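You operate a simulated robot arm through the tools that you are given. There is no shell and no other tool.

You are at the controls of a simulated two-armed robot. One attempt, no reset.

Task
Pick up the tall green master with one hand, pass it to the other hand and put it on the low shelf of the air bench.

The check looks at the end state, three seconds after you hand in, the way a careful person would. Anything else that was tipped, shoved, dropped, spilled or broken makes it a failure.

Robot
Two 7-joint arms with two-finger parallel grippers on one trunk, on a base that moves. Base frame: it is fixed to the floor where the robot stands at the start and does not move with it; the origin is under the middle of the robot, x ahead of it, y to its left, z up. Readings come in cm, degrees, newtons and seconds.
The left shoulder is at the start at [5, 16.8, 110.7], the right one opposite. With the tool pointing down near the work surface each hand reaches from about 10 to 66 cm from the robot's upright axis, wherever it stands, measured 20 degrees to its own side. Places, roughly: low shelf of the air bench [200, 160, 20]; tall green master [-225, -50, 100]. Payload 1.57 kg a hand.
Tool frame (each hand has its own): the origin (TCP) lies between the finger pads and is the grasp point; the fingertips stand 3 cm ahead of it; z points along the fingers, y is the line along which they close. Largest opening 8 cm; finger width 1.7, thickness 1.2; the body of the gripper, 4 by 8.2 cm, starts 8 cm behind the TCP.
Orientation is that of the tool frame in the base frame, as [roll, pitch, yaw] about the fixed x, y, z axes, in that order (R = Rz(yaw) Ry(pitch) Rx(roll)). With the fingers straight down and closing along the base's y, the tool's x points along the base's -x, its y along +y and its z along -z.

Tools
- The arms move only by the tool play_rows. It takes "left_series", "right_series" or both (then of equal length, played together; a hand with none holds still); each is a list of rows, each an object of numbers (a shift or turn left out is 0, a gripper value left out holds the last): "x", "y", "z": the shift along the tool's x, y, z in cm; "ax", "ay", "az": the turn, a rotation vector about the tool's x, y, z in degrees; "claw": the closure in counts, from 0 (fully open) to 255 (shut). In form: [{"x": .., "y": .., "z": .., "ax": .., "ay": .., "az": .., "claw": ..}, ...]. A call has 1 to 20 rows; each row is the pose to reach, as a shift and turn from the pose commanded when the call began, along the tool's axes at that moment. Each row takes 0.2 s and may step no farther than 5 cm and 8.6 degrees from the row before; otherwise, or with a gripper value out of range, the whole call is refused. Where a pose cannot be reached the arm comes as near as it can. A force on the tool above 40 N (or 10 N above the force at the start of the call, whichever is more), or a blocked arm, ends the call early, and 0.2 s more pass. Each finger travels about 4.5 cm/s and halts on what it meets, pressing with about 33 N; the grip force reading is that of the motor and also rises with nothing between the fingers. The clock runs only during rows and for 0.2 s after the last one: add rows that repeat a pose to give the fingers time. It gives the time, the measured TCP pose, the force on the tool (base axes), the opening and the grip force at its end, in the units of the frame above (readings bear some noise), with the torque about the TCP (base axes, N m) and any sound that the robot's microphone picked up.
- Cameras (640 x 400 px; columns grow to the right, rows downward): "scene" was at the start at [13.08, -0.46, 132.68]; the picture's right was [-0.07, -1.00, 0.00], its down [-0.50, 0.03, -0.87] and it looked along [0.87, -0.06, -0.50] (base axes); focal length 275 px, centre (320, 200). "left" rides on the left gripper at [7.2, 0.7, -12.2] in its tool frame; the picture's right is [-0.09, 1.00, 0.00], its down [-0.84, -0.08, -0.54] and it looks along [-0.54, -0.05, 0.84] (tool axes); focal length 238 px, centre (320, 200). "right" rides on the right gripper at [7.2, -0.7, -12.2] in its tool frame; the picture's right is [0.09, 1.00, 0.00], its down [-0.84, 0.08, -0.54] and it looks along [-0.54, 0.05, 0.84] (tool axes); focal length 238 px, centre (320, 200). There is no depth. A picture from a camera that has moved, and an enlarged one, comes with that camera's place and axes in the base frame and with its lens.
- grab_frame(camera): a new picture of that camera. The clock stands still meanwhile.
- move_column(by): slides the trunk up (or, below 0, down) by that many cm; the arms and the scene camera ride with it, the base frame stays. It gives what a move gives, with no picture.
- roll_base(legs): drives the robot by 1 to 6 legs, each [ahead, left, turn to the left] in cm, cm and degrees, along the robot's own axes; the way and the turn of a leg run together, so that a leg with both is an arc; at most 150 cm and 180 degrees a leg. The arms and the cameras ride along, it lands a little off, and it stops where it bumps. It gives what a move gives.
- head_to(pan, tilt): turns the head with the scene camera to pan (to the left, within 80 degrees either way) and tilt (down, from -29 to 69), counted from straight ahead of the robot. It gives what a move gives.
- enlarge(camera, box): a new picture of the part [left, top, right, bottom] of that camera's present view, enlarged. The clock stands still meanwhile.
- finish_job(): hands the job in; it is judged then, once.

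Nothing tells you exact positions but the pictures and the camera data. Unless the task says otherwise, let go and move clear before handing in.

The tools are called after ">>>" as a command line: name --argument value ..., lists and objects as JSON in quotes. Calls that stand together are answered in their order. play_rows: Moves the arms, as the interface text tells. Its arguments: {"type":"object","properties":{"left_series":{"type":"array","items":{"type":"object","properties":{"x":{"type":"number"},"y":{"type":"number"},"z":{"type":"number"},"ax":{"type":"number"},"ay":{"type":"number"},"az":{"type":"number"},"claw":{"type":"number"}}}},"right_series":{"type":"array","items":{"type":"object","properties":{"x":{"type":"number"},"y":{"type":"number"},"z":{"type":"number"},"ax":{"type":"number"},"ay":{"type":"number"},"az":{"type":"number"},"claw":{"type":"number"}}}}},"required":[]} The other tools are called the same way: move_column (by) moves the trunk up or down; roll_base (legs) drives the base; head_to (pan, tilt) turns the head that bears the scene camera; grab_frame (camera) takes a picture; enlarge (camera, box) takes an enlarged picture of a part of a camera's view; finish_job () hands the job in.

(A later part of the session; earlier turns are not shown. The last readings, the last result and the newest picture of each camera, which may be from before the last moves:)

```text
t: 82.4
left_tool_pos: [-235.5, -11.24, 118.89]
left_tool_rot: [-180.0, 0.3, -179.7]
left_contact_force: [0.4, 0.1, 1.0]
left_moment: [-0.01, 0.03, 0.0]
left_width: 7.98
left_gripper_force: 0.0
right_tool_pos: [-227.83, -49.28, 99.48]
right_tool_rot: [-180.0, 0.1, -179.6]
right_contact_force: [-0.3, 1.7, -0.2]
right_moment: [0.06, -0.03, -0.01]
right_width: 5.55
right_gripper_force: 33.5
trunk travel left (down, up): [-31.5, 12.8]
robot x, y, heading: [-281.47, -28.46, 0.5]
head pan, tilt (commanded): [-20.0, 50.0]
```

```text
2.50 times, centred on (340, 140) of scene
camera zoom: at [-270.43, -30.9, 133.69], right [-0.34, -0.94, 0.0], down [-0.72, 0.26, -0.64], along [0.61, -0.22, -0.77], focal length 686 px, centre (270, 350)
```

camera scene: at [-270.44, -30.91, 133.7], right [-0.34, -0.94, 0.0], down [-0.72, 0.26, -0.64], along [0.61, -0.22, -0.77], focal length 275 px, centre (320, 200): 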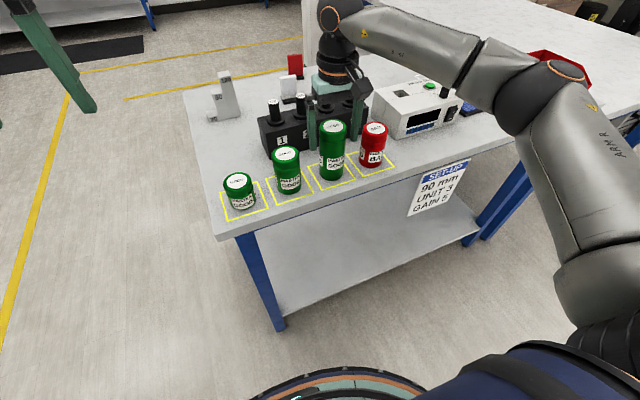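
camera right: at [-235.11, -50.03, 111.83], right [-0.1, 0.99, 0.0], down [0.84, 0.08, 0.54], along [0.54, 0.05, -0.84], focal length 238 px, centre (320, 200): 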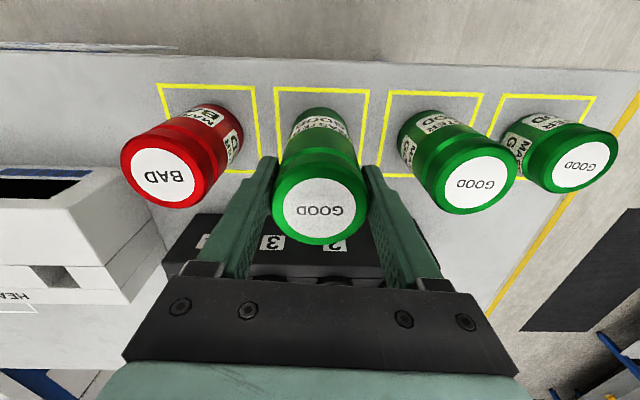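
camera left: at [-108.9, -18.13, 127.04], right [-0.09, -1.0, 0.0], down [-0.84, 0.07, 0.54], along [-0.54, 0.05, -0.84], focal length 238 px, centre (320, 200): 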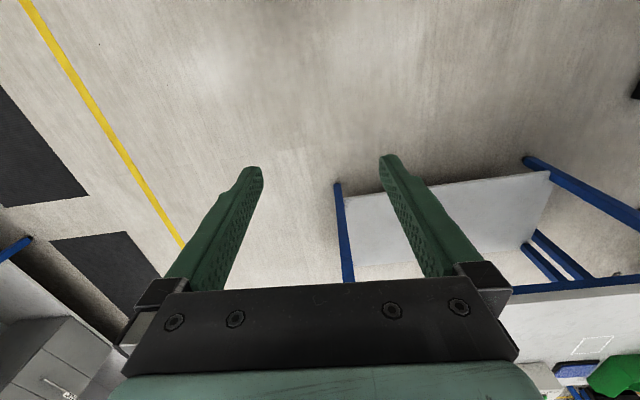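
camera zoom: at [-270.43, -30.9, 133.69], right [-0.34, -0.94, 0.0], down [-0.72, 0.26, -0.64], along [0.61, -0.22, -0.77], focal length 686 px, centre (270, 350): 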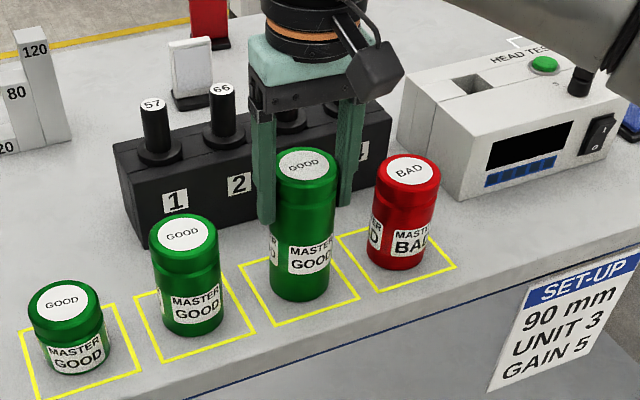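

Gripped: width 5.55 cm at 33 N. I lift straight up gently.

>>> play_rows --right_series '[{"z": -0.7}, {"z": -1.5}, {"z": -3}, {"z": -5}, {"z": -7}, {"z": -9}, {"z": -11}, {"z": -13}, {"z": -15}, {"z": -16}, {"z": -16}]'

>>> grab_frame --camera "right"

>>> grab_frame --camera "scene"

```text
t: 84.8
left_tool_pos: [-235.45, -11.34, 118.9]
left_tool_rot: [-180.0, 0.1, -179.6]
left_contact_force: [0.3, -1.0, -1.2]
left_moment: [0.02, 0.02, -0.02]
left_width: 7.98
left_gripper_force: 0.1
right_tool_pos: [-227.76, -49.35, 115.45]
right_tool_rot: [-179.9, 0.0, -179.6]
right_contact_force: [0.6, -0.2, -3.3]
right_moment: [-0.03, 0.04, 0.0]
right_width: 5.53
right_gripper_force: 32.4
trunk travel left (down, up): [-31.5, 12.8]
robot x, y, heading: [-282.0, -28.42, 0.6]
head pan, tilt (commanded): [-20.0, 50.0]
```

```text
taken
camera right: at [-235.04, -50.05, 127.78], right [-0.1, 0.99, 0.0], down [0.84, 0.08, 0.54], along [0.54, 0.05, -0.84], focal length 238 px, centre (320, 200)
```

right: 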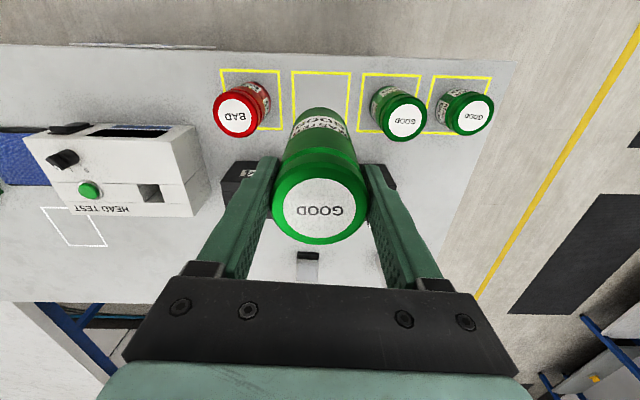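

```text
taken
camera scene: at [-270.39, -30.93, 133.69], right [-0.34, -0.94, 0.0], down [-0.72, 0.26, -0.64], along [0.61, -0.22, -0.77], focal length 275 px, centre (320, 200)
```

scene: 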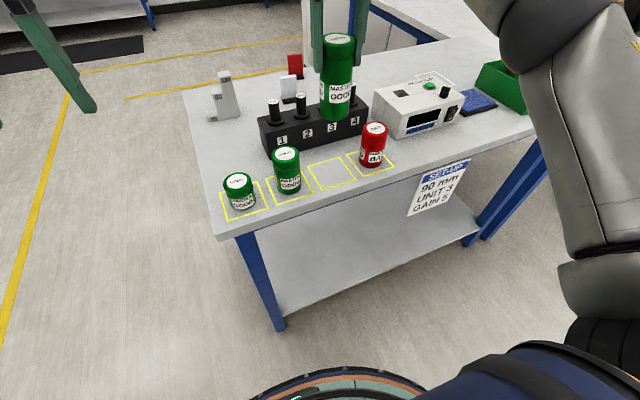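

The tall green is held firmly (about 3.3 N) and its square is empty; everything else stands as before. I raise the trunk 10 cm and strafe back left the way I came, clear of the table.

>>> move_column --by 10

>>> roll_base --legs '[[-12, 0, 0], [0, 90, 0]]'

>>> head_to --pan 0 --tilt 25

>>> grab_frame --camera "scene"

>>> grab_frame --camera "right"

```text
t: 86.1
left_tool_pos: [-235.35, -11.27, 128.82]
left_tool_rot: [-180.0, 0.1, -179.6]
left_contact_force: [0.3, 0.1, 0.3]
left_moment: [0.0, 0.01, 0.0]
left_width: 8.0
left_gripper_force: 0.0
right_tool_pos: [-227.81, -49.33, 125.47]
right_tool_rot: [179.9, 0.0, -179.6]
right_contact_force: [0.2, 0.4, -4.6]
right_moment: [-0.01, 0.02, -0.02]
right_width: 5.55
right_gripper_force: 33.5
trunk travel left (down, up): [-41.5, 2.8]
robot x, y, heading: [-281.81, -28.67, 0.4]
head pan, tilt (commanded): [-20.0, 50.0]
```

```text
t: 95.1
left_tool_pos: [-247.58, 77.31, 128.93]
left_tool_rot: [-180.0, 0.0, 179.9]
left_contact_force: [0.2, -0.1, 0.3]
left_moment: [0.01, -0.01, -0.01]
left_width: 7.99
left_gripper_force: 0.0
right_tool_pos: [-240.19, 39.21, 125.49]
right_tool_rot: [-179.9, 0.0, 179.9]
right_contact_force: [-1.0, -0.1, -4.3]
right_moment: [-0.01, 0.01, -0.01]
right_width: 5.56
right_gripper_force: 32.8
trunk travel left (down, up): [-41.5, 2.8]
robot x, y, heading: [-294.1, 60.5, -0.2]
head pan, tilt (commanded): [-20.0, 50.0]
```

```text
t: 96.0
left_tool_pos: [-247.52, 77.24, 128.83]
left_tool_rot: [-180.0, 0.1, 179.9]
left_contact_force: [0.2, 0.2, -0.7]
left_moment: [0.04, -0.02, 0.0]
left_width: 8.0
left_gripper_force: 0.1
right_tool_pos: [-240.34, 39.3, 125.45]
right_tool_rot: [180.0, 0.0, 180.0]
right_contact_force: [-0.3, 0.7, -4.4]
right_moment: [-0.02, 0.02, -0.01]
right_width: 5.53
right_gripper_force: 33.1
trunk travel left (down, up): [-41.5, 2.8]
robot x, y, heading: [-294.07, 60.37, -0.2]
head pan, tilt (commanded): [0.0, 25.0]
```

```text
taken
camera scene: at [-280.74, 60.56, 147.43], right [0.0, -1.0, 0.0], down [-0.42, 0.0, -0.91], along [0.91, 0.0, -0.42], focal length 275 px, centre (320, 200)
```

scene: 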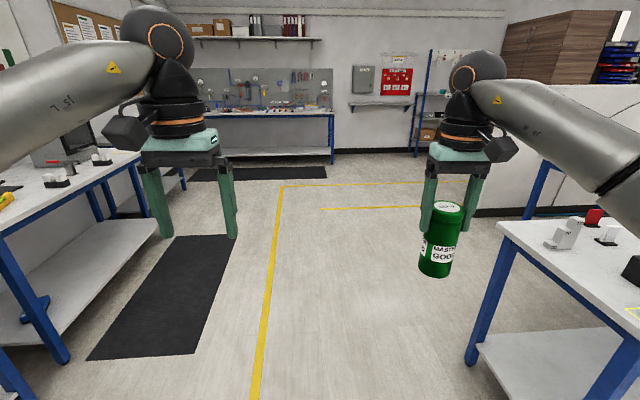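

```text
taken
camera right: at [-247.53, 38.51, 137.76], right [-0.09, 1.0, 0.0], down [0.84, 0.08, 0.54], along [0.54, 0.05, -0.84], focal length 238 px, centre (320, 200)
```

right: 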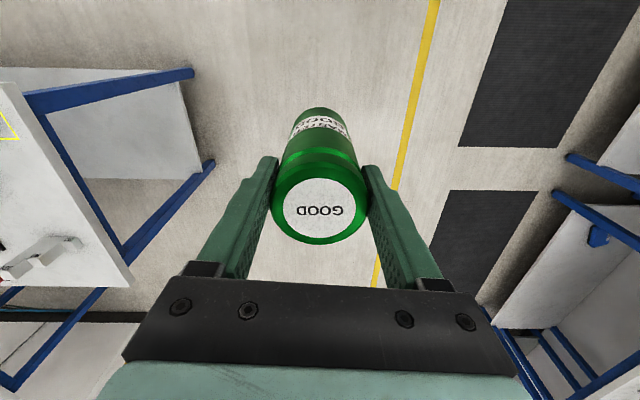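

The aisle ahead along y≈60 is free up to the air bench. I drive forward about 315 cm to the open floor before the bench.

>>> roll_base --legs '[[105, 0, 0], [105, 0, 0], [105, 0, 0]]'

>>> head_to --pan 10 --tilt 30

>>> grab_frame --camera "scene"

>>> grab_frame --camera "right"

```text
t: 111.4
left_tool_pos: [67.43, 75.11, 128.96]
left_tool_rot: [-180.0, 0.1, 179.2]
left_contact_force: [-0.4, 0.3, -0.3]
left_moment: [-0.01, 0.0, 0.03]
left_width: 8.0
left_gripper_force: 0.0
right_tool_pos: [74.33, 36.89, 125.48]
right_tool_rot: [-179.9, 0.1, 179.3]
right_contact_force: [0.1, -0.8, -4.2]
right_moment: [0.01, -0.02, -0.04]
right_width: 5.55
right_gripper_force: 33.2
trunk travel left (down, up): [-41.5, 2.8]
robot x, y, heading: [20.76, 58.55, -0.7]
head pan, tilt (commanded): [0.0, 25.0]
```

```text
t: 112.2
left_tool_pos: [67.45, 75.12, 128.9]
left_tool_rot: [-180.0, 0.2, 179.2]
left_contact_force: [-0.8, -0.3, 0.3]
left_moment: [0.03, 0.03, 0.04]
left_width: 7.99
left_gripper_force: 0.0
right_tool_pos: [74.18, 37.0, 125.42]
right_tool_rot: [179.9, 0.0, 179.2]
right_contact_force: [-0.2, 0.1, -3.9]
right_moment: [0.0, 0.01, 0.0]
right_width: 5.53
right_gripper_force: 32.5
trunk travel left (down, up): [-41.5, 2.8]
robot x, y, heading: [20.2, 58.74, -0.8]
head pan, tilt (commanded): [10.0, 30.0]
```

```text
taken
camera scene: at [33.73, 60.33, 146.64], right [0.16, -0.99, 0.0], down [-0.49, -0.08, -0.87], along [0.85, 0.14, -0.5], focal length 275 px, centre (320, 200)
```

scene: 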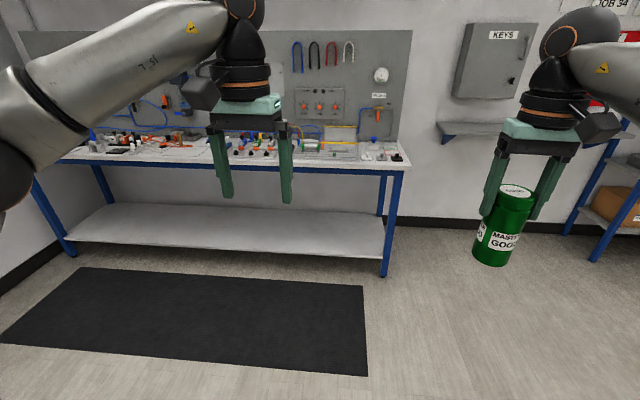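

```text
taken
camera right: at [66.96, 36.32, 137.75], right [-0.08, 1.0, 0.0], down [0.84, 0.07, 0.54], along [0.54, 0.04, -0.84], focal length 238 px, centre (320, 200)
```

right: 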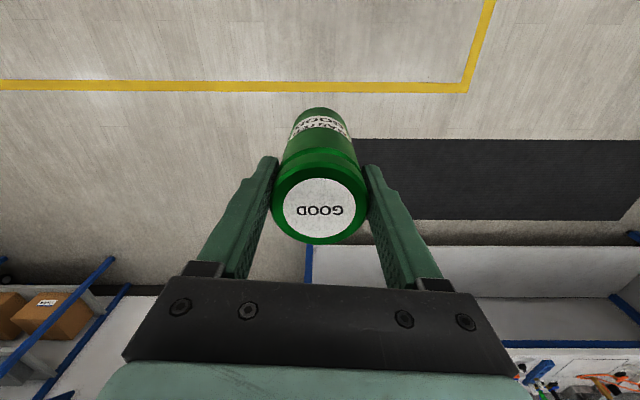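

The air bench's low shelf is empty, and I stand in open floor. Next I prepare the handover: the left hand pitches up (to 30° below horizontal) and will then swing to point towards the right hand.

>>> play_rows --left_series '[{"ay": -7.5}, {"ay": -15}, {"ay": -22.5}, {"ay": -30}, {"ay": -37.5}, {"ay": -45}, {"ay": -52.5}, {"ay": -60}, {"ay": -60}]'

>>> head_to --pan 0 --tilt 20

>>> grab_frame --camera "scene"

```text
t: 114.2
left_tool_pos: [67.47, 75.13, 128.86]
left_tool_rot: [-179.9, 60.1, 179.3]
left_contact_force: [-1.1, 0.8, -0.3]
left_moment: [0.0, -0.01, -0.02]
left_width: 8.0
left_gripper_force: 0.1
right_tool_pos: [74.21, 36.94, 125.45]
right_tool_rot: [179.9, 0.0, 179.3]
right_contact_force: [-0.4, -1.3, -4.1]
right_moment: [0.01, 0.02, 0.0]
right_width: 5.52
right_gripper_force: 33.0
trunk travel left (down, up): [-41.5, 2.8]
robot x, y, heading: [20.61, 58.78, -1.0]
head pan, tilt (commanded): [10.0, 30.0]
```

```text
t: 114.9
left_tool_pos: [67.52, 75.11, 128.85]
left_tool_rot: [180.0, 60.0, 179.2]
left_contact_force: [-0.7, 0.5, -0.5]
left_moment: [0.01, 0.02, 0.01]
left_width: 8.0
left_gripper_force: 0.1
right_tool_pos: [74.3, 36.91, 125.48]
right_tool_rot: [180.0, -0.1, 179.2]
right_contact_force: [-1.0, 0.3, -3.7]
right_moment: [-0.01, 0.02, -0.03]
right_width: 5.51
right_gripper_force: 32.8
trunk travel left (down, up): [-41.5, 2.8]
robot x, y, heading: [20.57, 59.0, -0.6]
head pan, tilt (commanded): [0.0, 20.0]
```

```text
taken
camera scene: at [34.13, 58.76, 148.24], right [-0.01, -1.0, 0.0], down [-0.34, 0.0, -0.94], along [0.94, -0.01, -0.34], focal length 275 px, centre (320, 200)
```

scene: 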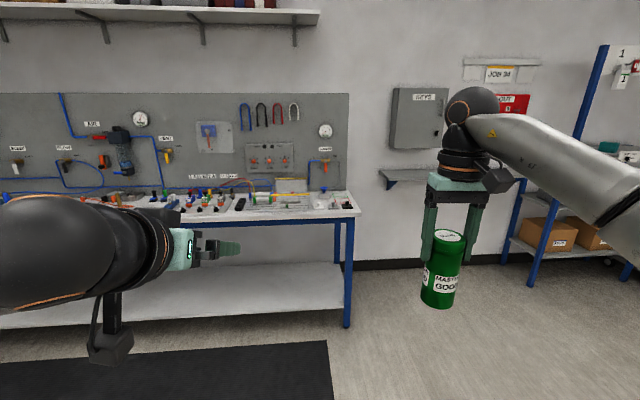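

The left hand pitched as expected. Now I set it to 35° below horizontal and swing it to the right about the vertical, first by 45°.

>>> play_rows --left_series '[{"ay": 5}, {"ay": 5}]'

>>> play_rows --left_series '[{"ax": 6.14, "az": 4.305}, {"ax": 12.28, "az": 8.61}, {"ax": 18.42, "az": 12.915}, {"ax": 24.56, "az": 17.22}, {"ax": 30.7, "az": 21.525}, {"ax": 36.84, "az": 25.83}, {"ax": 36.84, "az": 25.83}]'

>>> grab_frame --camera "scene"

```text
t: 115.5
left_tool_pos: [67.35, 75.12, 128.94]
left_tool_rot: [-180.0, 55.0, 179.3]
left_contact_force: [0.3, 0.1, 0.3]
left_moment: [0.01, -0.01, -0.02]
left_width: 8.0
left_gripper_force: 0.1
right_tool_pos: [74.25, 37.08, 125.52]
right_tool_rot: [-179.9, 0.0, 179.3]
right_contact_force: [-0.4, 0.6, -5.1]
right_moment: [0.0, -0.01, 0.02]
right_width: 5.51
right_gripper_force: 33.0
trunk travel left (down, up): [-41.5, 2.8]
robot x, y, heading: [20.67, 58.95, -0.5]
head pan, tilt (commanded): [0.0, 20.0]
```

```text
t: 117.1
left_tool_pos: [67.35, 75.06, 128.86]
left_tool_rot: [179.9, 55.1, 134.0]
left_contact_force: [-0.6, 1.2, 0.0]
left_moment: [0.01, -0.01, -0.02]
left_width: 7.99
left_gripper_force: 0.1
right_tool_pos: [74.26, 36.9, 125.42]
right_tool_rot: [-180.0, 0.0, 179.2]
right_contact_force: [0.6, -0.4, -4.5]
right_moment: [0.0, -0.03, 0.02]
right_width: 5.53
right_gripper_force: 32.9
trunk travel left (down, up): [-41.5, 2.8]
robot x, y, heading: [20.63, 58.73, -0.5]
head pan, tilt (commanded): [0.0, 20.0]
```

```text
taken
camera scene: at [34.11, 58.75, 148.25], right [-0.01, -1.0, 0.0], down [-0.34, 0.0, -0.94], along [0.94, -0.01, -0.34], focal length 275 px, centre (320, 200)
```

scene: 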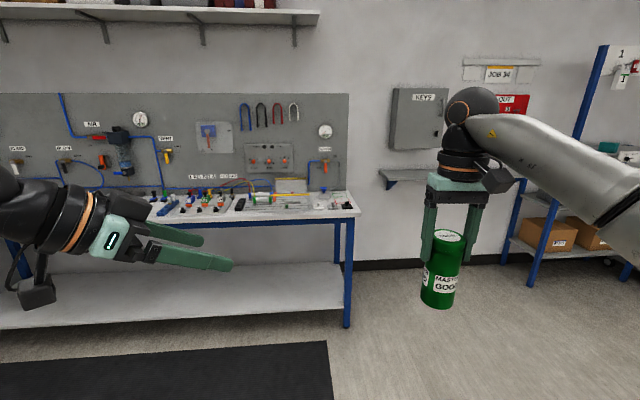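

The swing works. I continue by another 45° so the left hand points straight at the right side.

>>> play_rows --left_series '[{"ax": 6.14, "az": 4.305}, {"ax": 12.28, "az": 8.61}, {"ax": 18.42, "az": 12.915}, {"ax": 24.56, "az": 17.22}, {"ax": 30.7, "az": 21.525}, {"ax": 36.84, "az": 25.83}, {"ax": 36.84, "az": 25.83}]'

>>> grab_frame --camera "scene"

>>> grab_frame --camera "left"

```text
t: 118.7
left_tool_pos: [51.55, 69.52, 133.63]
left_tool_rot: [179.8, 55.0, 89.2]
left_contact_force: [0.0, 1.6, -1.0]
left_moment: [-0.03, -0.01, -0.03]
left_width: 8.0
left_gripper_force: 0.0
left hand out of reach, approached as far as the arm can: row 1, 2, 3, 4, 5, 6, 7
right_tool_pos: [74.17, 37.19, 125.47]
right_tool_rot: [-179.9, 0.0, 179.4]
right_contact_force: [0.8, 0.3, -4.4]
right_moment: [-0.05, 0.03, 0.0]
right_width: 5.54
right_gripper_force: 33.4
trunk travel left (down, up): [-41.5, 2.8]
robot x, y, heading: [20.71, 58.56, -0.7]
head pan, tilt (commanded): [0.0, 20.0]
```

```text
taken
camera scene: at [34.14, 59.04, 148.24], right [-0.01, -1.0, 0.0], down [-0.34, 0.0, -0.94], along [0.94, -0.01, -0.34], focal length 275 px, centre (320, 200)
```

scene: 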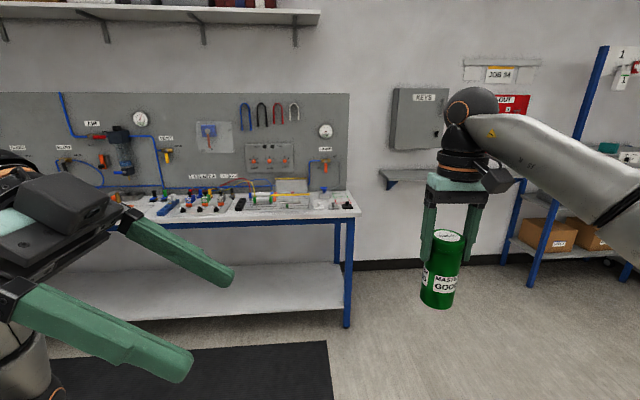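

```text
taken
camera left: at [52.31, 83.52, 134.63], right [0.99, -0.07, 0.08], down [-0.08, -0.03, 1.0], along [-0.06, -1.0, -0.04], focal length 238 px, centre (320, 200)
```

left: 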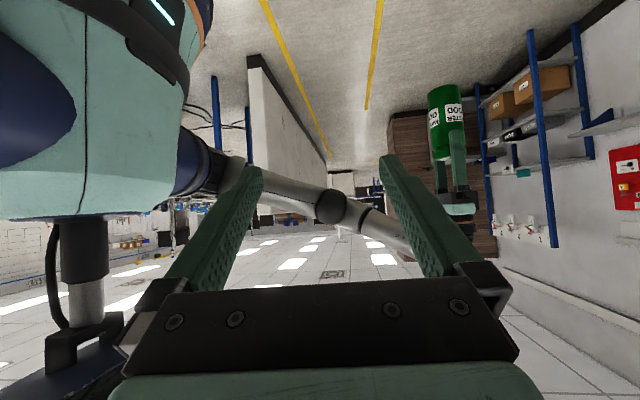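

The full 90° swing is out of reach for the left arm, so I go back to the 45° direction, and will instead turn the right hand so its fingers don't get in the way.

>>> play_rows --left_series '[{"ax": -6.14, "az": -4.305}, {"ax": -12.28, "az": -8.61}, {"ax": -18.42, "az": -12.915}, {"ax": -24.56, "az": -17.22}, {"ax": -30.7, "az": -21.525}, {"ax": -36.84, "az": -25.83}, {"ax": -36.84, "az": -25.83}, {"ax": -36.84, "az": -25.83}]'

>>> grab_frame --camera "scene"

```text
t: 120.5
left_tool_pos: [51.55, 69.17, 133.95]
left_tool_rot: [179.7, 55.1, 134.2]
left_contact_force: [-0.2, 0.7, 0.6]
left_moment: [-0.01, 0.03, -0.01]
left_width: 7.96
left_gripper_force: 0.1
right_tool_pos: [74.32, 36.88, 125.55]
right_tool_rot: [180.0, 0.0, 179.4]
right_contact_force: [-0.3, 0.9, -4.1]
right_moment: [0.02, 0.04, 0.0]
right_width: 5.55
right_gripper_force: 32.5
trunk travel left (down, up): [-41.5, 2.8]
robot x, y, heading: [20.84, 58.49, -0.7]
head pan, tilt (commanded): [0.0, 20.0]
```

```text
taken
camera scene: at [34.11, 58.75, 148.25], right [-0.01, -1.0, 0.0], down [-0.34, 0.0, -0.94], along [0.94, -0.01, -0.34], focal length 275 px, centre (320, 200)
```

scene: 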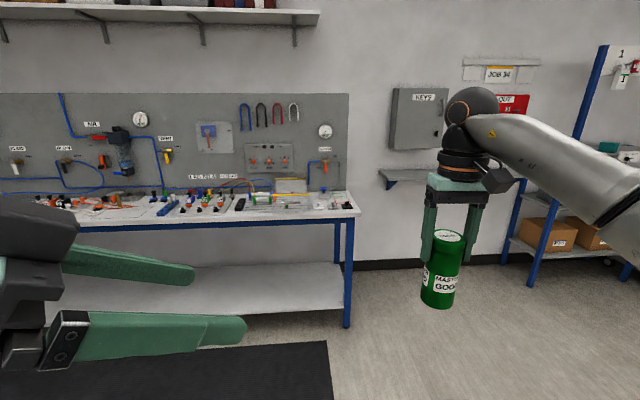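

The left hand kept its drawn-back place, with the right orientation. I bring it forward again to where it was before.

>>> play_rows --left_series '[{"x": 0.08, "y": 3.1, "z": 1.7}, {"x": 0.13, "y": 6.2, "z": 3.4}, {"x": 0.2, "y": 9.3, "z": 5.1}, {"x": 0.25, "y": 12.4, "z": 6.8}, {"x": 0.32, "y": 15.46, "z": 8.44}, {"x": 0.32, "y": 15.46, "z": 8.44}]'

>>> grab_frame --camera "scene"

>>> grab_frame --camera "left"

```text
t: 121.9
left_tool_pos: [67.35, 75.2, 128.7]
left_tool_rot: [179.8, 55.1, 134.0]
left_contact_force: [0.5, -0.6, -0.5]
left_moment: [-0.01, 0.02, 0.0]
left_width: 7.98
left_gripper_force: 0.0
right_tool_pos: [74.17, 36.83, 125.41]
right_tool_rot: [-180.0, -0.1, 179.3]
right_contact_force: [0.4, 0.4, -3.7]
right_moment: [0.01, -0.01, -0.02]
right_width: 5.53
right_gripper_force: 33.2
trunk travel left (down, up): [-41.5, 2.8]
robot x, y, heading: [20.72, 58.77, -0.8]
head pan, tilt (commanded): [0.0, 20.0]
```

```text
taken
camera scene: at [34.09, 58.74, 148.25], right [-0.01, -1.0, 0.0], down [-0.34, 0.0, -0.94], along [0.94, -0.01, -0.34], focal length 275 px, centre (320, 200)
```

scene: 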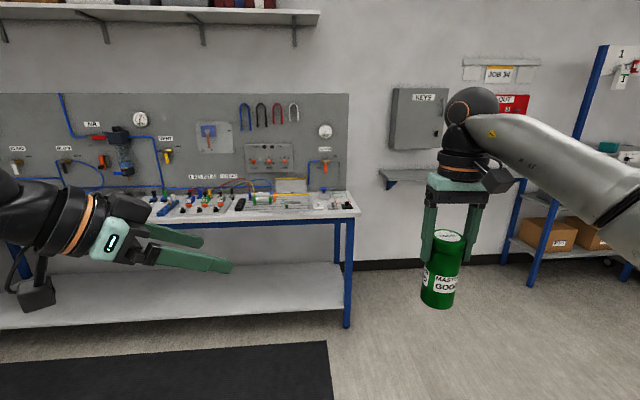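

```text
taken
camera left: at [57.89, 85.68, 129.75], right [0.75, 0.66, 0.08], down [-0.03, -0.08, 1.0], along [0.66, -0.75, -0.04], focal length 238 px, centre (320, 200)
```

left: 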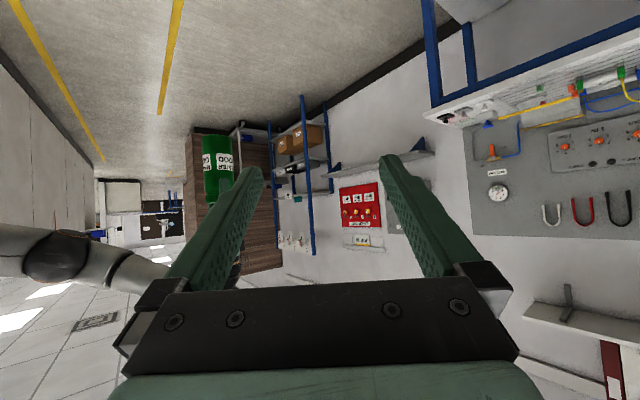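

The left hand is back in a good pose. Now I turn the right hand 45° about the vertical while bringing the master towards the middle.

>>> play_rows --right_series '[{"x": 0.6, "y": 2.3, "az": -6.43}, {"x": 1.2, "y": 4.6, "az": -12.86}, {"x": 1.8, "y": 6.9, "az": -19.3}, {"x": 2.4, "y": 9.2, "az": -25.7}, {"x": 3.0, "y": 11.5, "az": -32.14}, {"x": 3.6, "y": 13.8, "az": -38.57}, {"x": 4.1, "y": 16, "az": -45}, {"x": 4.1, "y": 16, "az": -45}]'

>>> grab_frame --camera "scene"

>>> grab_frame --camera "left"

>>> grab_frame --camera "right"

```text
t: 123.7
left_tool_pos: [67.37, 75.14, 128.64]
left_tool_rot: [179.7, 55.2, 134.0]
left_contact_force: [-0.1, 0.5, -0.7]
left_moment: [-0.03, 0.02, -0.02]
left_width: 8.01
left_gripper_force: 0.0
right_tool_pos: [70.46, 52.93, 125.49]
right_tool_rot: [-179.9, 0.0, -135.7]
right_contact_force: [0.8, 0.2, -4.5]
right_moment: [-0.04, 0.03, -0.01]
right_width: 5.52
right_gripper_force: 33.3
trunk travel left (down, up): [-41.5, 2.8]
robot x, y, heading: [20.84, 58.69, -0.8]
head pan, tilt (commanded): [0.0, 20.0]
```

```text
taken
camera scene: at [34.13, 58.73, 148.25], right [-0.01, -1.0, 0.0], down [-0.34, 0.0, -0.94], along [0.94, -0.01, -0.34], focal length 275 px, centre (320, 200)
```

scene: 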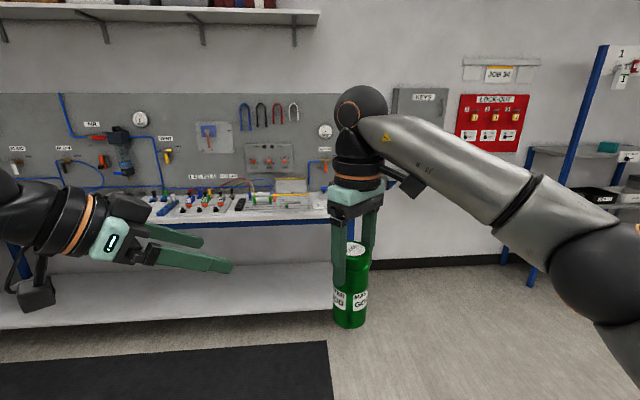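

```text
taken
camera left: at [57.88, 85.65, 129.77], right [0.75, 0.66, 0.08], down [-0.03, -0.08, 1.0], along [0.66, -0.75, -0.04], focal length 238 px, centre (320, 200)
```

left: 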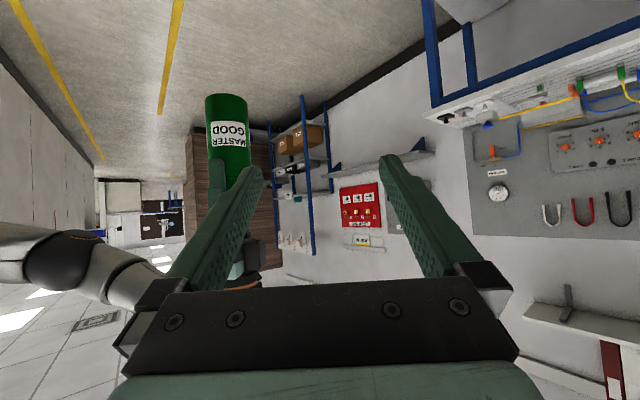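

```text
taken
camera right: at [65.61, 47.42, 137.73], right [-0.76, 0.65, 0.0], down [0.54, 0.64, 0.54], along [0.35, 0.41, -0.84], focal length 238 px, centre (320, 200)
```

right: 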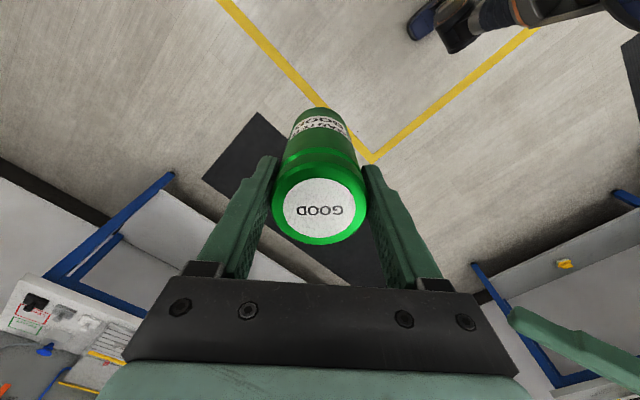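

The master is now at about (70.5,52.9), bottom z≈114.2. I move the left hand to a pre-grasp point 13 cm short of the lower part of the master, along its pointing direction.

>>> play_rows --left_series '[{"x": -0.53, "y": -2.64, "z": 1.45, "claw": 0}, {"x": -1.07, "y": -5.28, "z": 2.9}, {"x": -1.6, "y": -7.92, "z": 4.35}, {"x": -2.13, "y": -10.57, "z": 5.8}, {"x": -2.66, "y": -13.21, "z": 7.25}, {"x": -2.66, "y": -13.21, "z": 7.25}]'

>>> grab_frame --camera "scene"

>>> grab_frame --camera "left"

```text
t: 125.1
left_tool_pos: [63.02, 60.47, 126.79]
left_tool_rot: [179.7, 55.1, 133.9]
left_contact_force: [0.4, 0.1, -0.2]
left_moment: [-0.01, 0.0, 0.0]
left_width: 7.99
left_gripper_force: 0.1
right_tool_pos: [70.34, 52.98, 125.54]
right_tool_rot: [180.0, 0.0, -135.7]
right_contact_force: [-0.1, 0.6, -4.5]
right_moment: [-0.04, 0.01, 0.0]
right_width: 5.52
right_gripper_force: 33.6
trunk travel left (down, up): [-41.5, 2.8]
robot x, y, heading: [20.85, 58.69, -0.6]
head pan, tilt (commanded): [0.0, 20.0]
```

```text
taken
camera scene: at [34.12, 58.82, 148.25], right [-0.01, -1.0, 0.0], down [-0.34, 0.0, -0.94], along [0.94, -0.01, -0.34], focal length 275 px, centre (320, 200)
```

scene: 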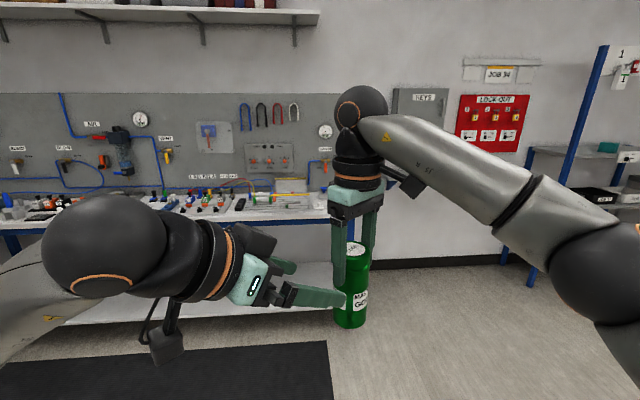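

```text
taken
camera left: at [53.6, 71.08, 127.86], right [0.75, 0.66, 0.08], down [-0.03, -0.08, 1.0], along [0.66, -0.75, -0.04], focal length 238 px, centre (320, 200)
```

left: 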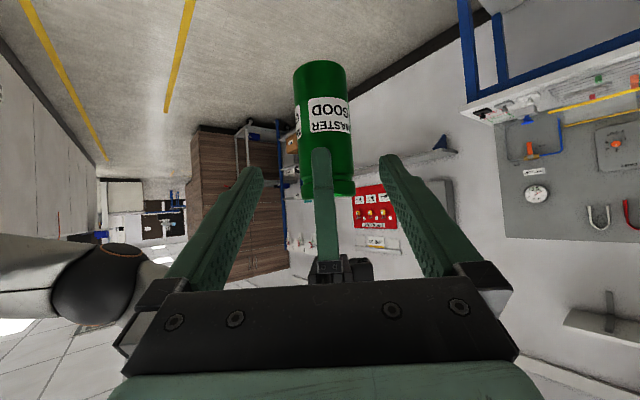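

The left view shows the master centred between the open left fingers (needs about 0.35 cm sideways), with the right finger fitting between them. I advance 13 cm along the pointing direction.

>>> play_rows --left_series '[{"y": 0.2, "z": 2.2}, {"y": 0.35, "z": 4.4}, {"y": 0.35, "z": 6.6}, {"y": 0.35, "z": 8.8}, {"y": 0.35, "z": 11.0}, {"y": 0.35, "z": 13.0}, {"y": 0.35, "z": 13.0}]'

>>> grab_frame --camera "left"

>>> grab_frame --camera "scene"

>>> grab_frame --camera "right"

```text
t: 126.7
left_tool_pos: [70.8, 53.2, 119.37]
left_tool_rot: [179.6, 55.3, 133.9]
left_contact_force: [-9.9, 9.3, 3.0]
left_moment: [-0.64, -0.75, -0.07]
left_width: 8.03
left_gripper_force: 0.0
right_tool_pos: [70.45, 52.86, 125.39]
right_tool_rot: [-179.9, 0.0, -136.1]
right_contact_force: [10.9, -10.4, -7.6]
right_moment: [0.04, 0.14, -0.03]
right_width: 5.54
right_gripper_force: 32.4
trunk travel left (down, up): [-41.5, 2.8]
robot x, y, heading: [20.73, 58.61, -0.6]
head pan, tilt (commanded): [0.0, 20.0]
```

```text
taken
camera left: at [61.35, 63.69, 120.41], right [0.75, 0.66, 0.08], down [-0.03, -0.08, 1.0], along [0.66, -0.75, -0.04], focal length 238 px, centre (320, 200)
```

left: 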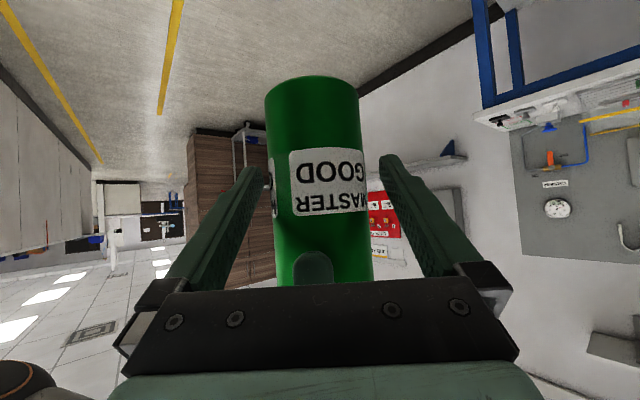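

```text
taken
camera scene: at [34.11, 58.79, 148.25], right [-0.01, -1.0, 0.0], down [-0.34, 0.0, -0.94], along [0.94, -0.01, -0.34], focal length 275 px, centre (320, 200)
```

scene: 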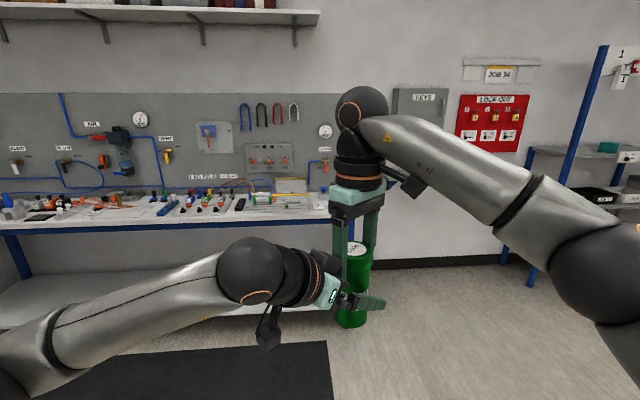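

```text
taken
camera right: at [65.66, 47.34, 137.7], right [-0.76, 0.65, 0.0], down [0.55, 0.64, 0.54], along [0.36, 0.41, -0.84], focal length 238 px, centre (320, 200)
```

right: 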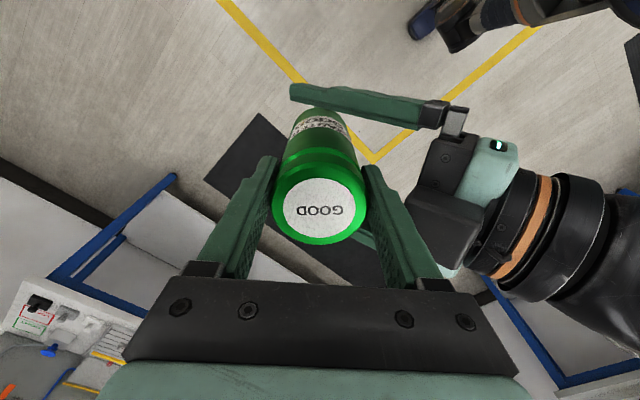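

The left palm touches the right finger lightly (about 14 N), so I back the left hand off about 1.5 cm horizontally, keeping its height.

>>> play_rows --left_series '[{"x": 0.41, "z": -0.61}, {"x": 0.82, "z": -1.22}, {"x": 0.82, "z": -1.22}]'

>>> grab_frame --camera "left"

>>> grab_frame --camera "right"

>>> enlarge --camera "scene" --box '[250, 170, 430, 340]'

```text
t: 127.5
left_tool_pos: [69.85, 54.22, 119.35]
left_tool_rot: [179.8, 55.1, 134.0]
left_contact_force: [-0.9, -0.2, 0.3]
left_moment: [-0.01, 0.01, -0.01]
left_width: 7.99
left_gripper_force: 0.0
right_tool_pos: [70.27, 52.99, 125.38]
right_tool_rot: [180.0, 0.0, -135.7]
right_contact_force: [-0.3, 0.0, -4.1]
right_moment: [0.0, 0.01, -0.05]
right_width: 5.53
right_gripper_force: 32.8
trunk travel left (down, up): [-41.5, 2.8]
robot x, y, heading: [20.82, 58.62, -0.6]
head pan, tilt (commanded): [0.0, 20.0]
```

```text
taken
camera left: at [60.3, 64.75, 120.43], right [0.75, 0.66, 0.08], down [-0.03, -0.08, 1.0], along [0.66, -0.75, -0.04], focal length 238 px, centre (320, 200)
```

left: 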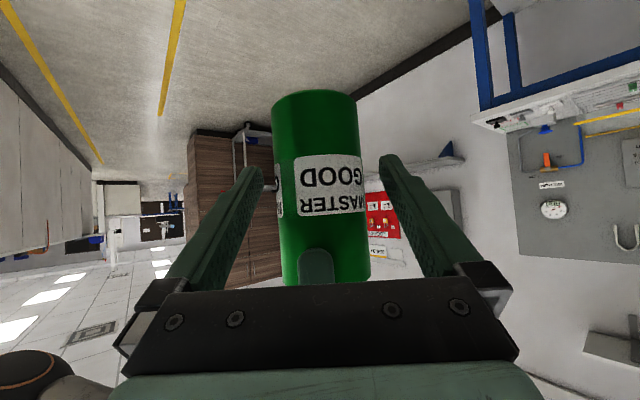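

```text
taken
camera right: at [65.59, 47.47, 137.74], right [-0.76, 0.65, 0.0], down [0.54, 0.64, 0.54], along [0.35, 0.41, -0.84], focal length 238 px, centre (320, 200)
```

right: 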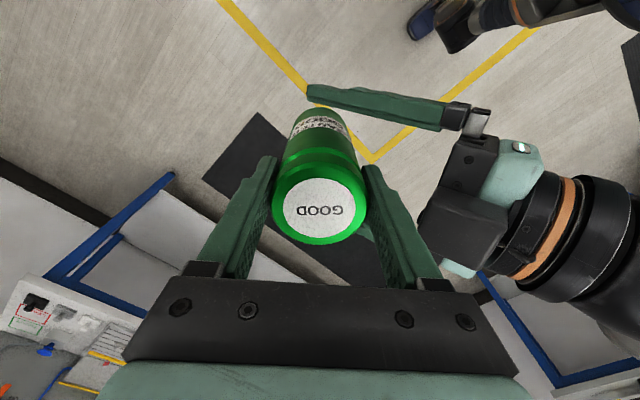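

```text
2.35 times, centred on (340, 255) of scene
camera zoom: at [34.12, 58.78, 148.25], right [-0.01, -1.0, 0.0], down [-0.34, 0.0, -0.94], along [0.94, -0.01, -0.34], focal length 646 px, centre (273, 71)
```

zoom: 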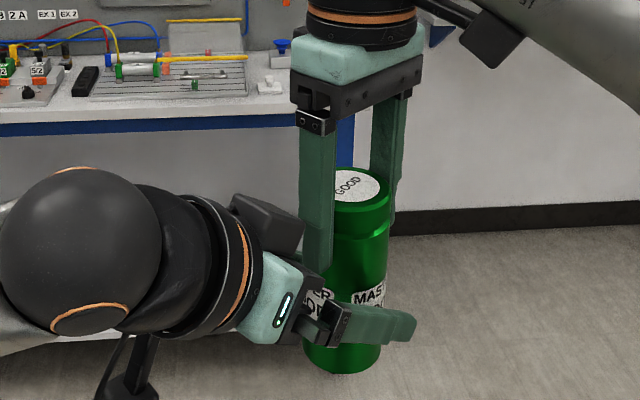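

Both hands are free of each other again, and the master's lower half lies between the left fingers. I close the left gripper.

>>> play_rows --left_series '[{"claw": 100}, {"claw": 255}, {"claw": 255}, {"claw": 255}, {"claw": 255}, {"claw": 255}, {"claw": 255}]'

>>> grab_frame --camera "left"

>>> enlarge --camera "scene" --box '[250, 170, 430, 340]'

```text
t: 129.1
left_tool_pos: [69.82, 54.24, 119.41]
left_tool_rot: [179.8, 55.1, 134.0]
left_contact_force: [-2.1, -2.0, -1.2]
left_moment: [-0.15, 0.17, -0.04]
left_width: 5.52
left_gripper_force: 32.5
right_tool_pos: [70.42, 52.96, 125.39]
right_tool_rot: [179.9, 0.1, -135.7]
right_contact_force: [1.8, 1.6, -5.0]
right_moment: [0.32, -0.26, 0.06]
right_width: 5.52
right_gripper_force: 33.0
trunk travel left (down, up): [-41.5, 2.8]
robot x, y, heading: [21.02, 58.77, -0.7]
head pan, tilt (commanded): [0.0, 20.0]
```

```text
taken
camera left: at [60.29, 64.73, 120.43], right [0.75, 0.66, 0.08], down [-0.03, -0.08, 1.0], along [0.66, -0.75, -0.04], focal length 238 px, centre (320, 200)
```

left: 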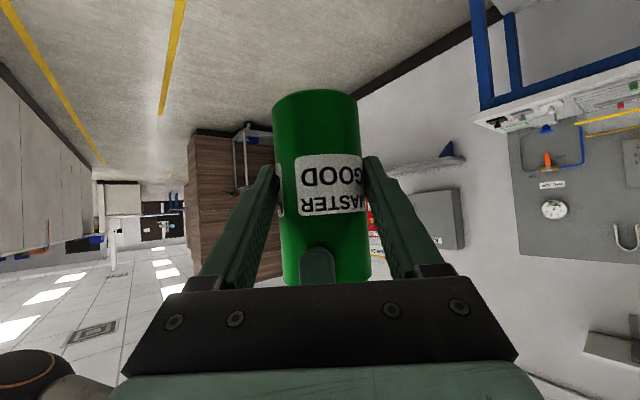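

```text
2.35 times, centred on (340, 255) of scene
camera zoom: at [34.12, 58.77, 148.25], right [-0.01, -1.0, 0.0], down [-0.34, 0.0, -0.94], along [0.94, -0.01, -0.34], focal length 646 px, centre (273, 71)
```

zoom: 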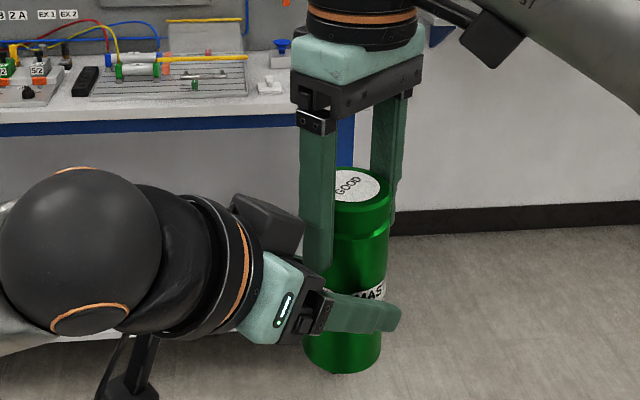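

The left hand holds the master (5.52 cm, 32.5 N). I now open the right hand just to about 6.6 cm, then check before lifting it away.

>>> play_rows --right_series '[{"claw": 80}, {"claw": 60}, {"claw": 45}, {"claw": 45}, {"claw": 45}]'

>>> grab_frame --camera "right"

>>> enlarge --camera "scene" --box '[250, 170, 430, 340]'

```text
t: 130.3
left_tool_pos: [69.77, 54.14, 119.27]
left_tool_rot: [179.8, 55.1, 134.1]
left_contact_force: [-0.5, -0.4, -0.5]
left_moment: [0.02, 0.04, 0.03]
left_width: 5.51
left_gripper_force: 33.0
right_tool_pos: [70.34, 53.01, 125.39]
right_tool_rot: [179.9, -0.1, -135.8]
right_contact_force: [0.9, 0.8, 0.8]
right_moment: [0.02, -0.01, 0.0]
right_width: 6.61
right_gripper_force: 0.0
trunk travel left (down, up): [-41.5, 2.8]
robot x, y, heading: [20.48, 59.07, -0.6]
head pan, tilt (commanded): [0.0, 20.0]
```

```text
taken
camera right: at [65.6, 47.45, 137.73], right [-0.76, 0.65, 0.0], down [0.55, 0.64, 0.54], along [0.35, 0.41, -0.84], focal length 238 px, centre (320, 200)
```

right: 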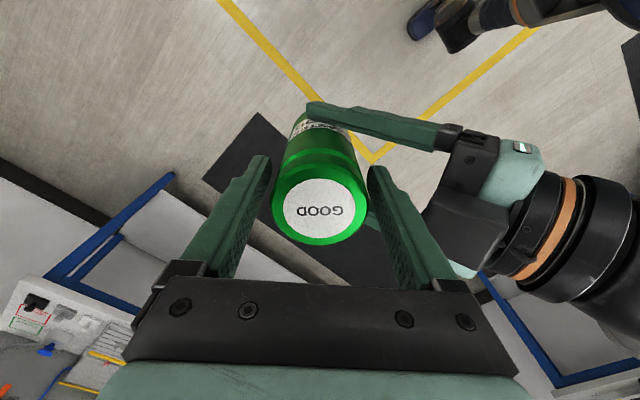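

```text
2.35 times, centred on (340, 255) of scene
camera zoom: at [34.12, 58.77, 148.25], right [-0.01, -1.0, 0.0], down [-0.34, 0.0, -0.94], along [0.94, -0.01, -0.34], focal length 646 px, centre (273, 71)
```

zoom: 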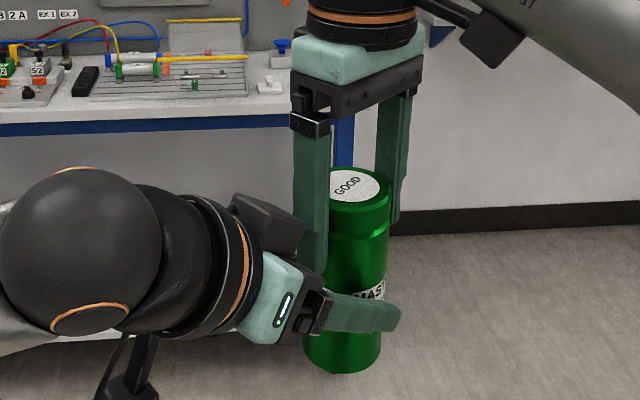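

The right fingers are open and clear of the master. I hold a moment to confirm that the left hand carries the weight.

>>> play_rows --left_series '[{"claw": 255}, {"claw": 255}, {"claw": 255}]'

>>> enlarge --camera "scene" --box '[250, 170, 430, 340]'

```text
t: 131.1
left_tool_pos: [69.74, 54.28, 119.38]
left_tool_rot: [179.9, 55.1, 134.1]
left_contact_force: [-0.9, -0.8, -0.1]
left_moment: [0.06, 0.06, -0.03]
left_width: 5.51
left_gripper_force: 32.5
right_tool_pos: [70.34, 52.94, 125.45]
right_tool_rot: [180.0, -0.1, -135.6]
right_contact_force: [-0.2, 0.1, -0.2]
right_moment: [0.02, 0.03, 0.02]
right_width: 6.6
right_gripper_force: 0.1
trunk travel left (down, up): [-41.5, 2.8]
robot x, y, heading: [20.61, 58.69, -0.8]
head pan, tilt (commanded): [0.0, 20.0]
```

```text
2.35 times, centred on (340, 255) of scene
camera zoom: at [34.12, 58.77, 148.25], right [-0.01, -1.0, 0.0], down [-0.34, 0.0, -0.94], along [0.94, -0.01, -0.34], focal length 646 px, centre (273, 71)
```

zoom: 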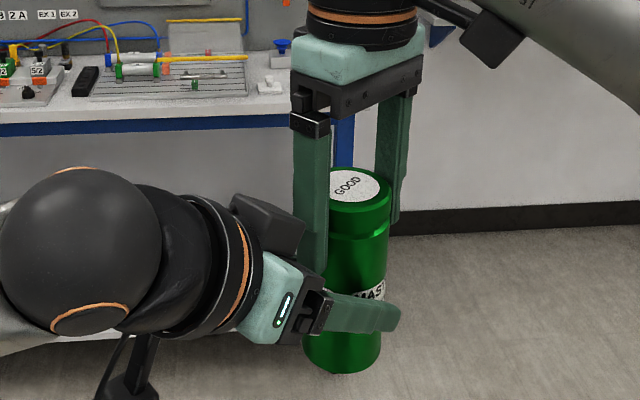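

The right hand is unloaded and the master stays firmly in the left. I lift the right hand straight up and away.

>>> play_rows --right_series '[{"z": -1.0}, {"z": -2.5}, {"z": -4}, {"z": -5.5}, {"z": -7}, {"z": -8.5}, {"z": -10}, {"z": -10}]'

>>> grab_frame --camera "scene"

>>> grab_frame --camera "left"

>>> grab_frame --camera "right"

```text
t: 132.9
left_tool_pos: [69.85, 54.27, 119.32]
left_tool_rot: [179.9, 55.1, 134.1]
left_contact_force: [0.2, -0.5, -1.2]
left_moment: [0.06, 0.03, 0.02]
left_width: 5.51
left_gripper_force: 32.7
right_tool_pos: [67.08, 53.07, 133.34]
right_tool_rot: [-180.0, 0.1, -135.8]
right_contact_force: [0.7, 0.2, 0.0]
right_moment: [0.0, 0.02, 0.0]
right_width: 6.59
right_gripper_force: 0.0
right hand out of reach, approached as far as the arm can: row 2, 3, 4, 5, 6, 7, 8
trunk travel left (down, up): [-41.5, 2.8]
robot x, y, heading: [21.21, 58.77, -0.6]
head pan, tilt (commanded): [0.0, 20.0]
```

```text
taken
camera scene: at [34.15, 58.77, 148.24], right [-0.01, -1.0, 0.0], down [-0.34, 0.0, -0.94], along [0.94, -0.01, -0.34], focal length 275 px, centre (320, 200)
```

scene: 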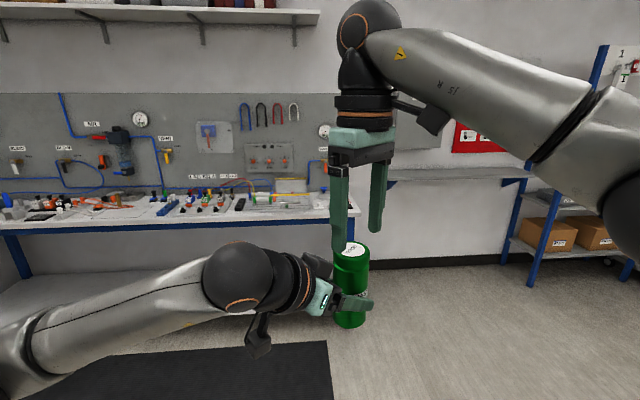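

```text
taken
camera left: at [60.33, 64.75, 120.42], right [0.75, 0.66, 0.08], down [-0.03, -0.08, 1.0], along [0.66, -0.75, -0.04], focal length 238 px, centre (320, 200)
```

left: 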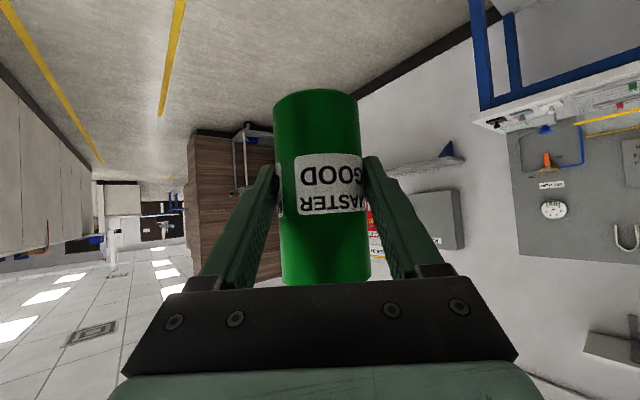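

```text
taken
camera right: at [62.2, 47.55, 145.55], right [-0.76, 0.65, 0.0], down [0.55, 0.64, 0.54], along [0.35, 0.41, -0.84], focal length 238 px, centre (320, 200)
```

right: 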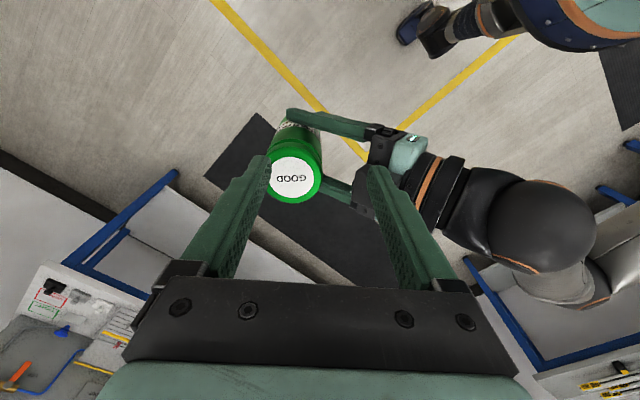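

The master is held upright in the left hand alone; the right hand is above it. I move the right hand off to the right and turn it back.

>>> play_rows --right_series '[{"x": 2.5, "y": -2.5}, {"x": 5, "y": -5}, {"x": 7.5, "y": -7.5}, {"x": 10, "y": -10, "az": 7}, {"x": 12.5, "y": -12.5, "az": 14}, {"x": 15, "y": -15, "az": 21}, {"x": 17.5, "y": -17.5, "az": 28}, {"x": 19, "y": -18, "az": 36}, {"x": 20, "y": -18, "az": 45}, {"x": 20, "y": -18, "az": 45}]'

>>> grab_frame --camera "scene"

```text
refused: row 9 steps farther than a row can; nothing moved
```

```text
taken
camera scene: at [34.15, 58.77, 148.24], right [-0.01, -1.0, 0.0], down [-0.34, 0.0, -0.94], along [0.94, -0.01, -0.34], focal length 275 px, centre (320, 200)
```

scene: 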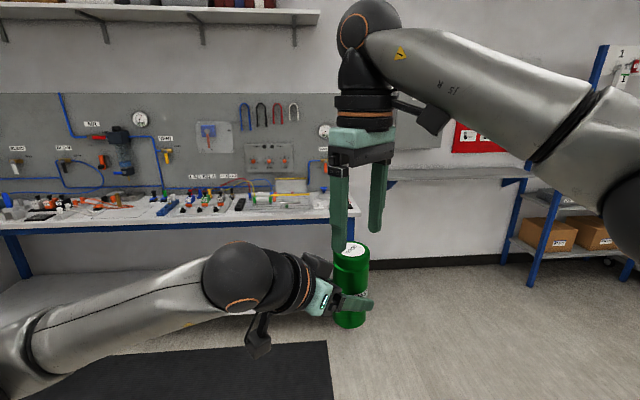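

A row turned too far, so nothing moved. I repeat with smaller turn steps.

>>> play_rows --right_series '[{"x": 2.5, "y": -2.5}, {"x": 5, "y": -5}, {"x": 7.5, "y": -7.5}, {"x": 10, "y": -10, "az": 7}, {"x": 12.5, "y": -12.5, "az": 14}, {"x": 15, "y": -15, "az": 21}, {"x": 17.5, "y": -17.5, "az": 28}, {"x": 19, "y": -18, "az": 35}, {"x": 20, "y": -18, "az": 41}, {"x": 20, "y": -18, "az": 45}, {"x": 20, "y": -18, "az": 45}]'

>>> grab_frame --camera "scene"

```text
t: 135.3
left_tool_pos: [69.75, 54.25, 119.3]
left_tool_rot: [179.8, 55.1, 134.2]
left_contact_force: [0.2, 0.0, 0.4]
left_moment: [0.03, 0.04, -0.01]
left_width: 5.51
left_gripper_force: 32.9
right_tool_pos: [65.28, 26.17, 133.18]
right_tool_rot: [180.0, 0.0, 179.2]
right_contact_force: [-0.1, 0.0, -0.2]
right_moment: [-0.01, 0.01, 0.01]
right_width: 6.58
right_gripper_force: 0.0
right hand out of reach, approached as far as the arm can: row 2, 3, 4
trunk travel left (down, up): [-41.5, 2.8]
robot x, y, heading: [20.99, 58.82, -0.6]
head pan, tilt (commanded): [0.0, 20.0]
```

```text
taken
camera scene: at [34.11, 58.77, 148.25], right [-0.01, -1.0, 0.0], down [-0.34, 0.0, -0.94], along [0.94, -0.01, -0.34], focal length 275 px, centre (320, 200)
```

scene: 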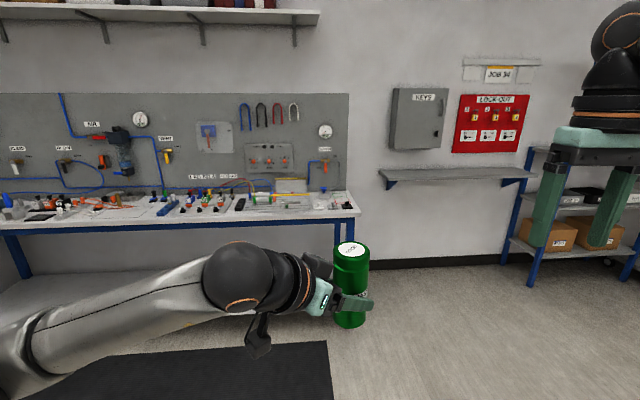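

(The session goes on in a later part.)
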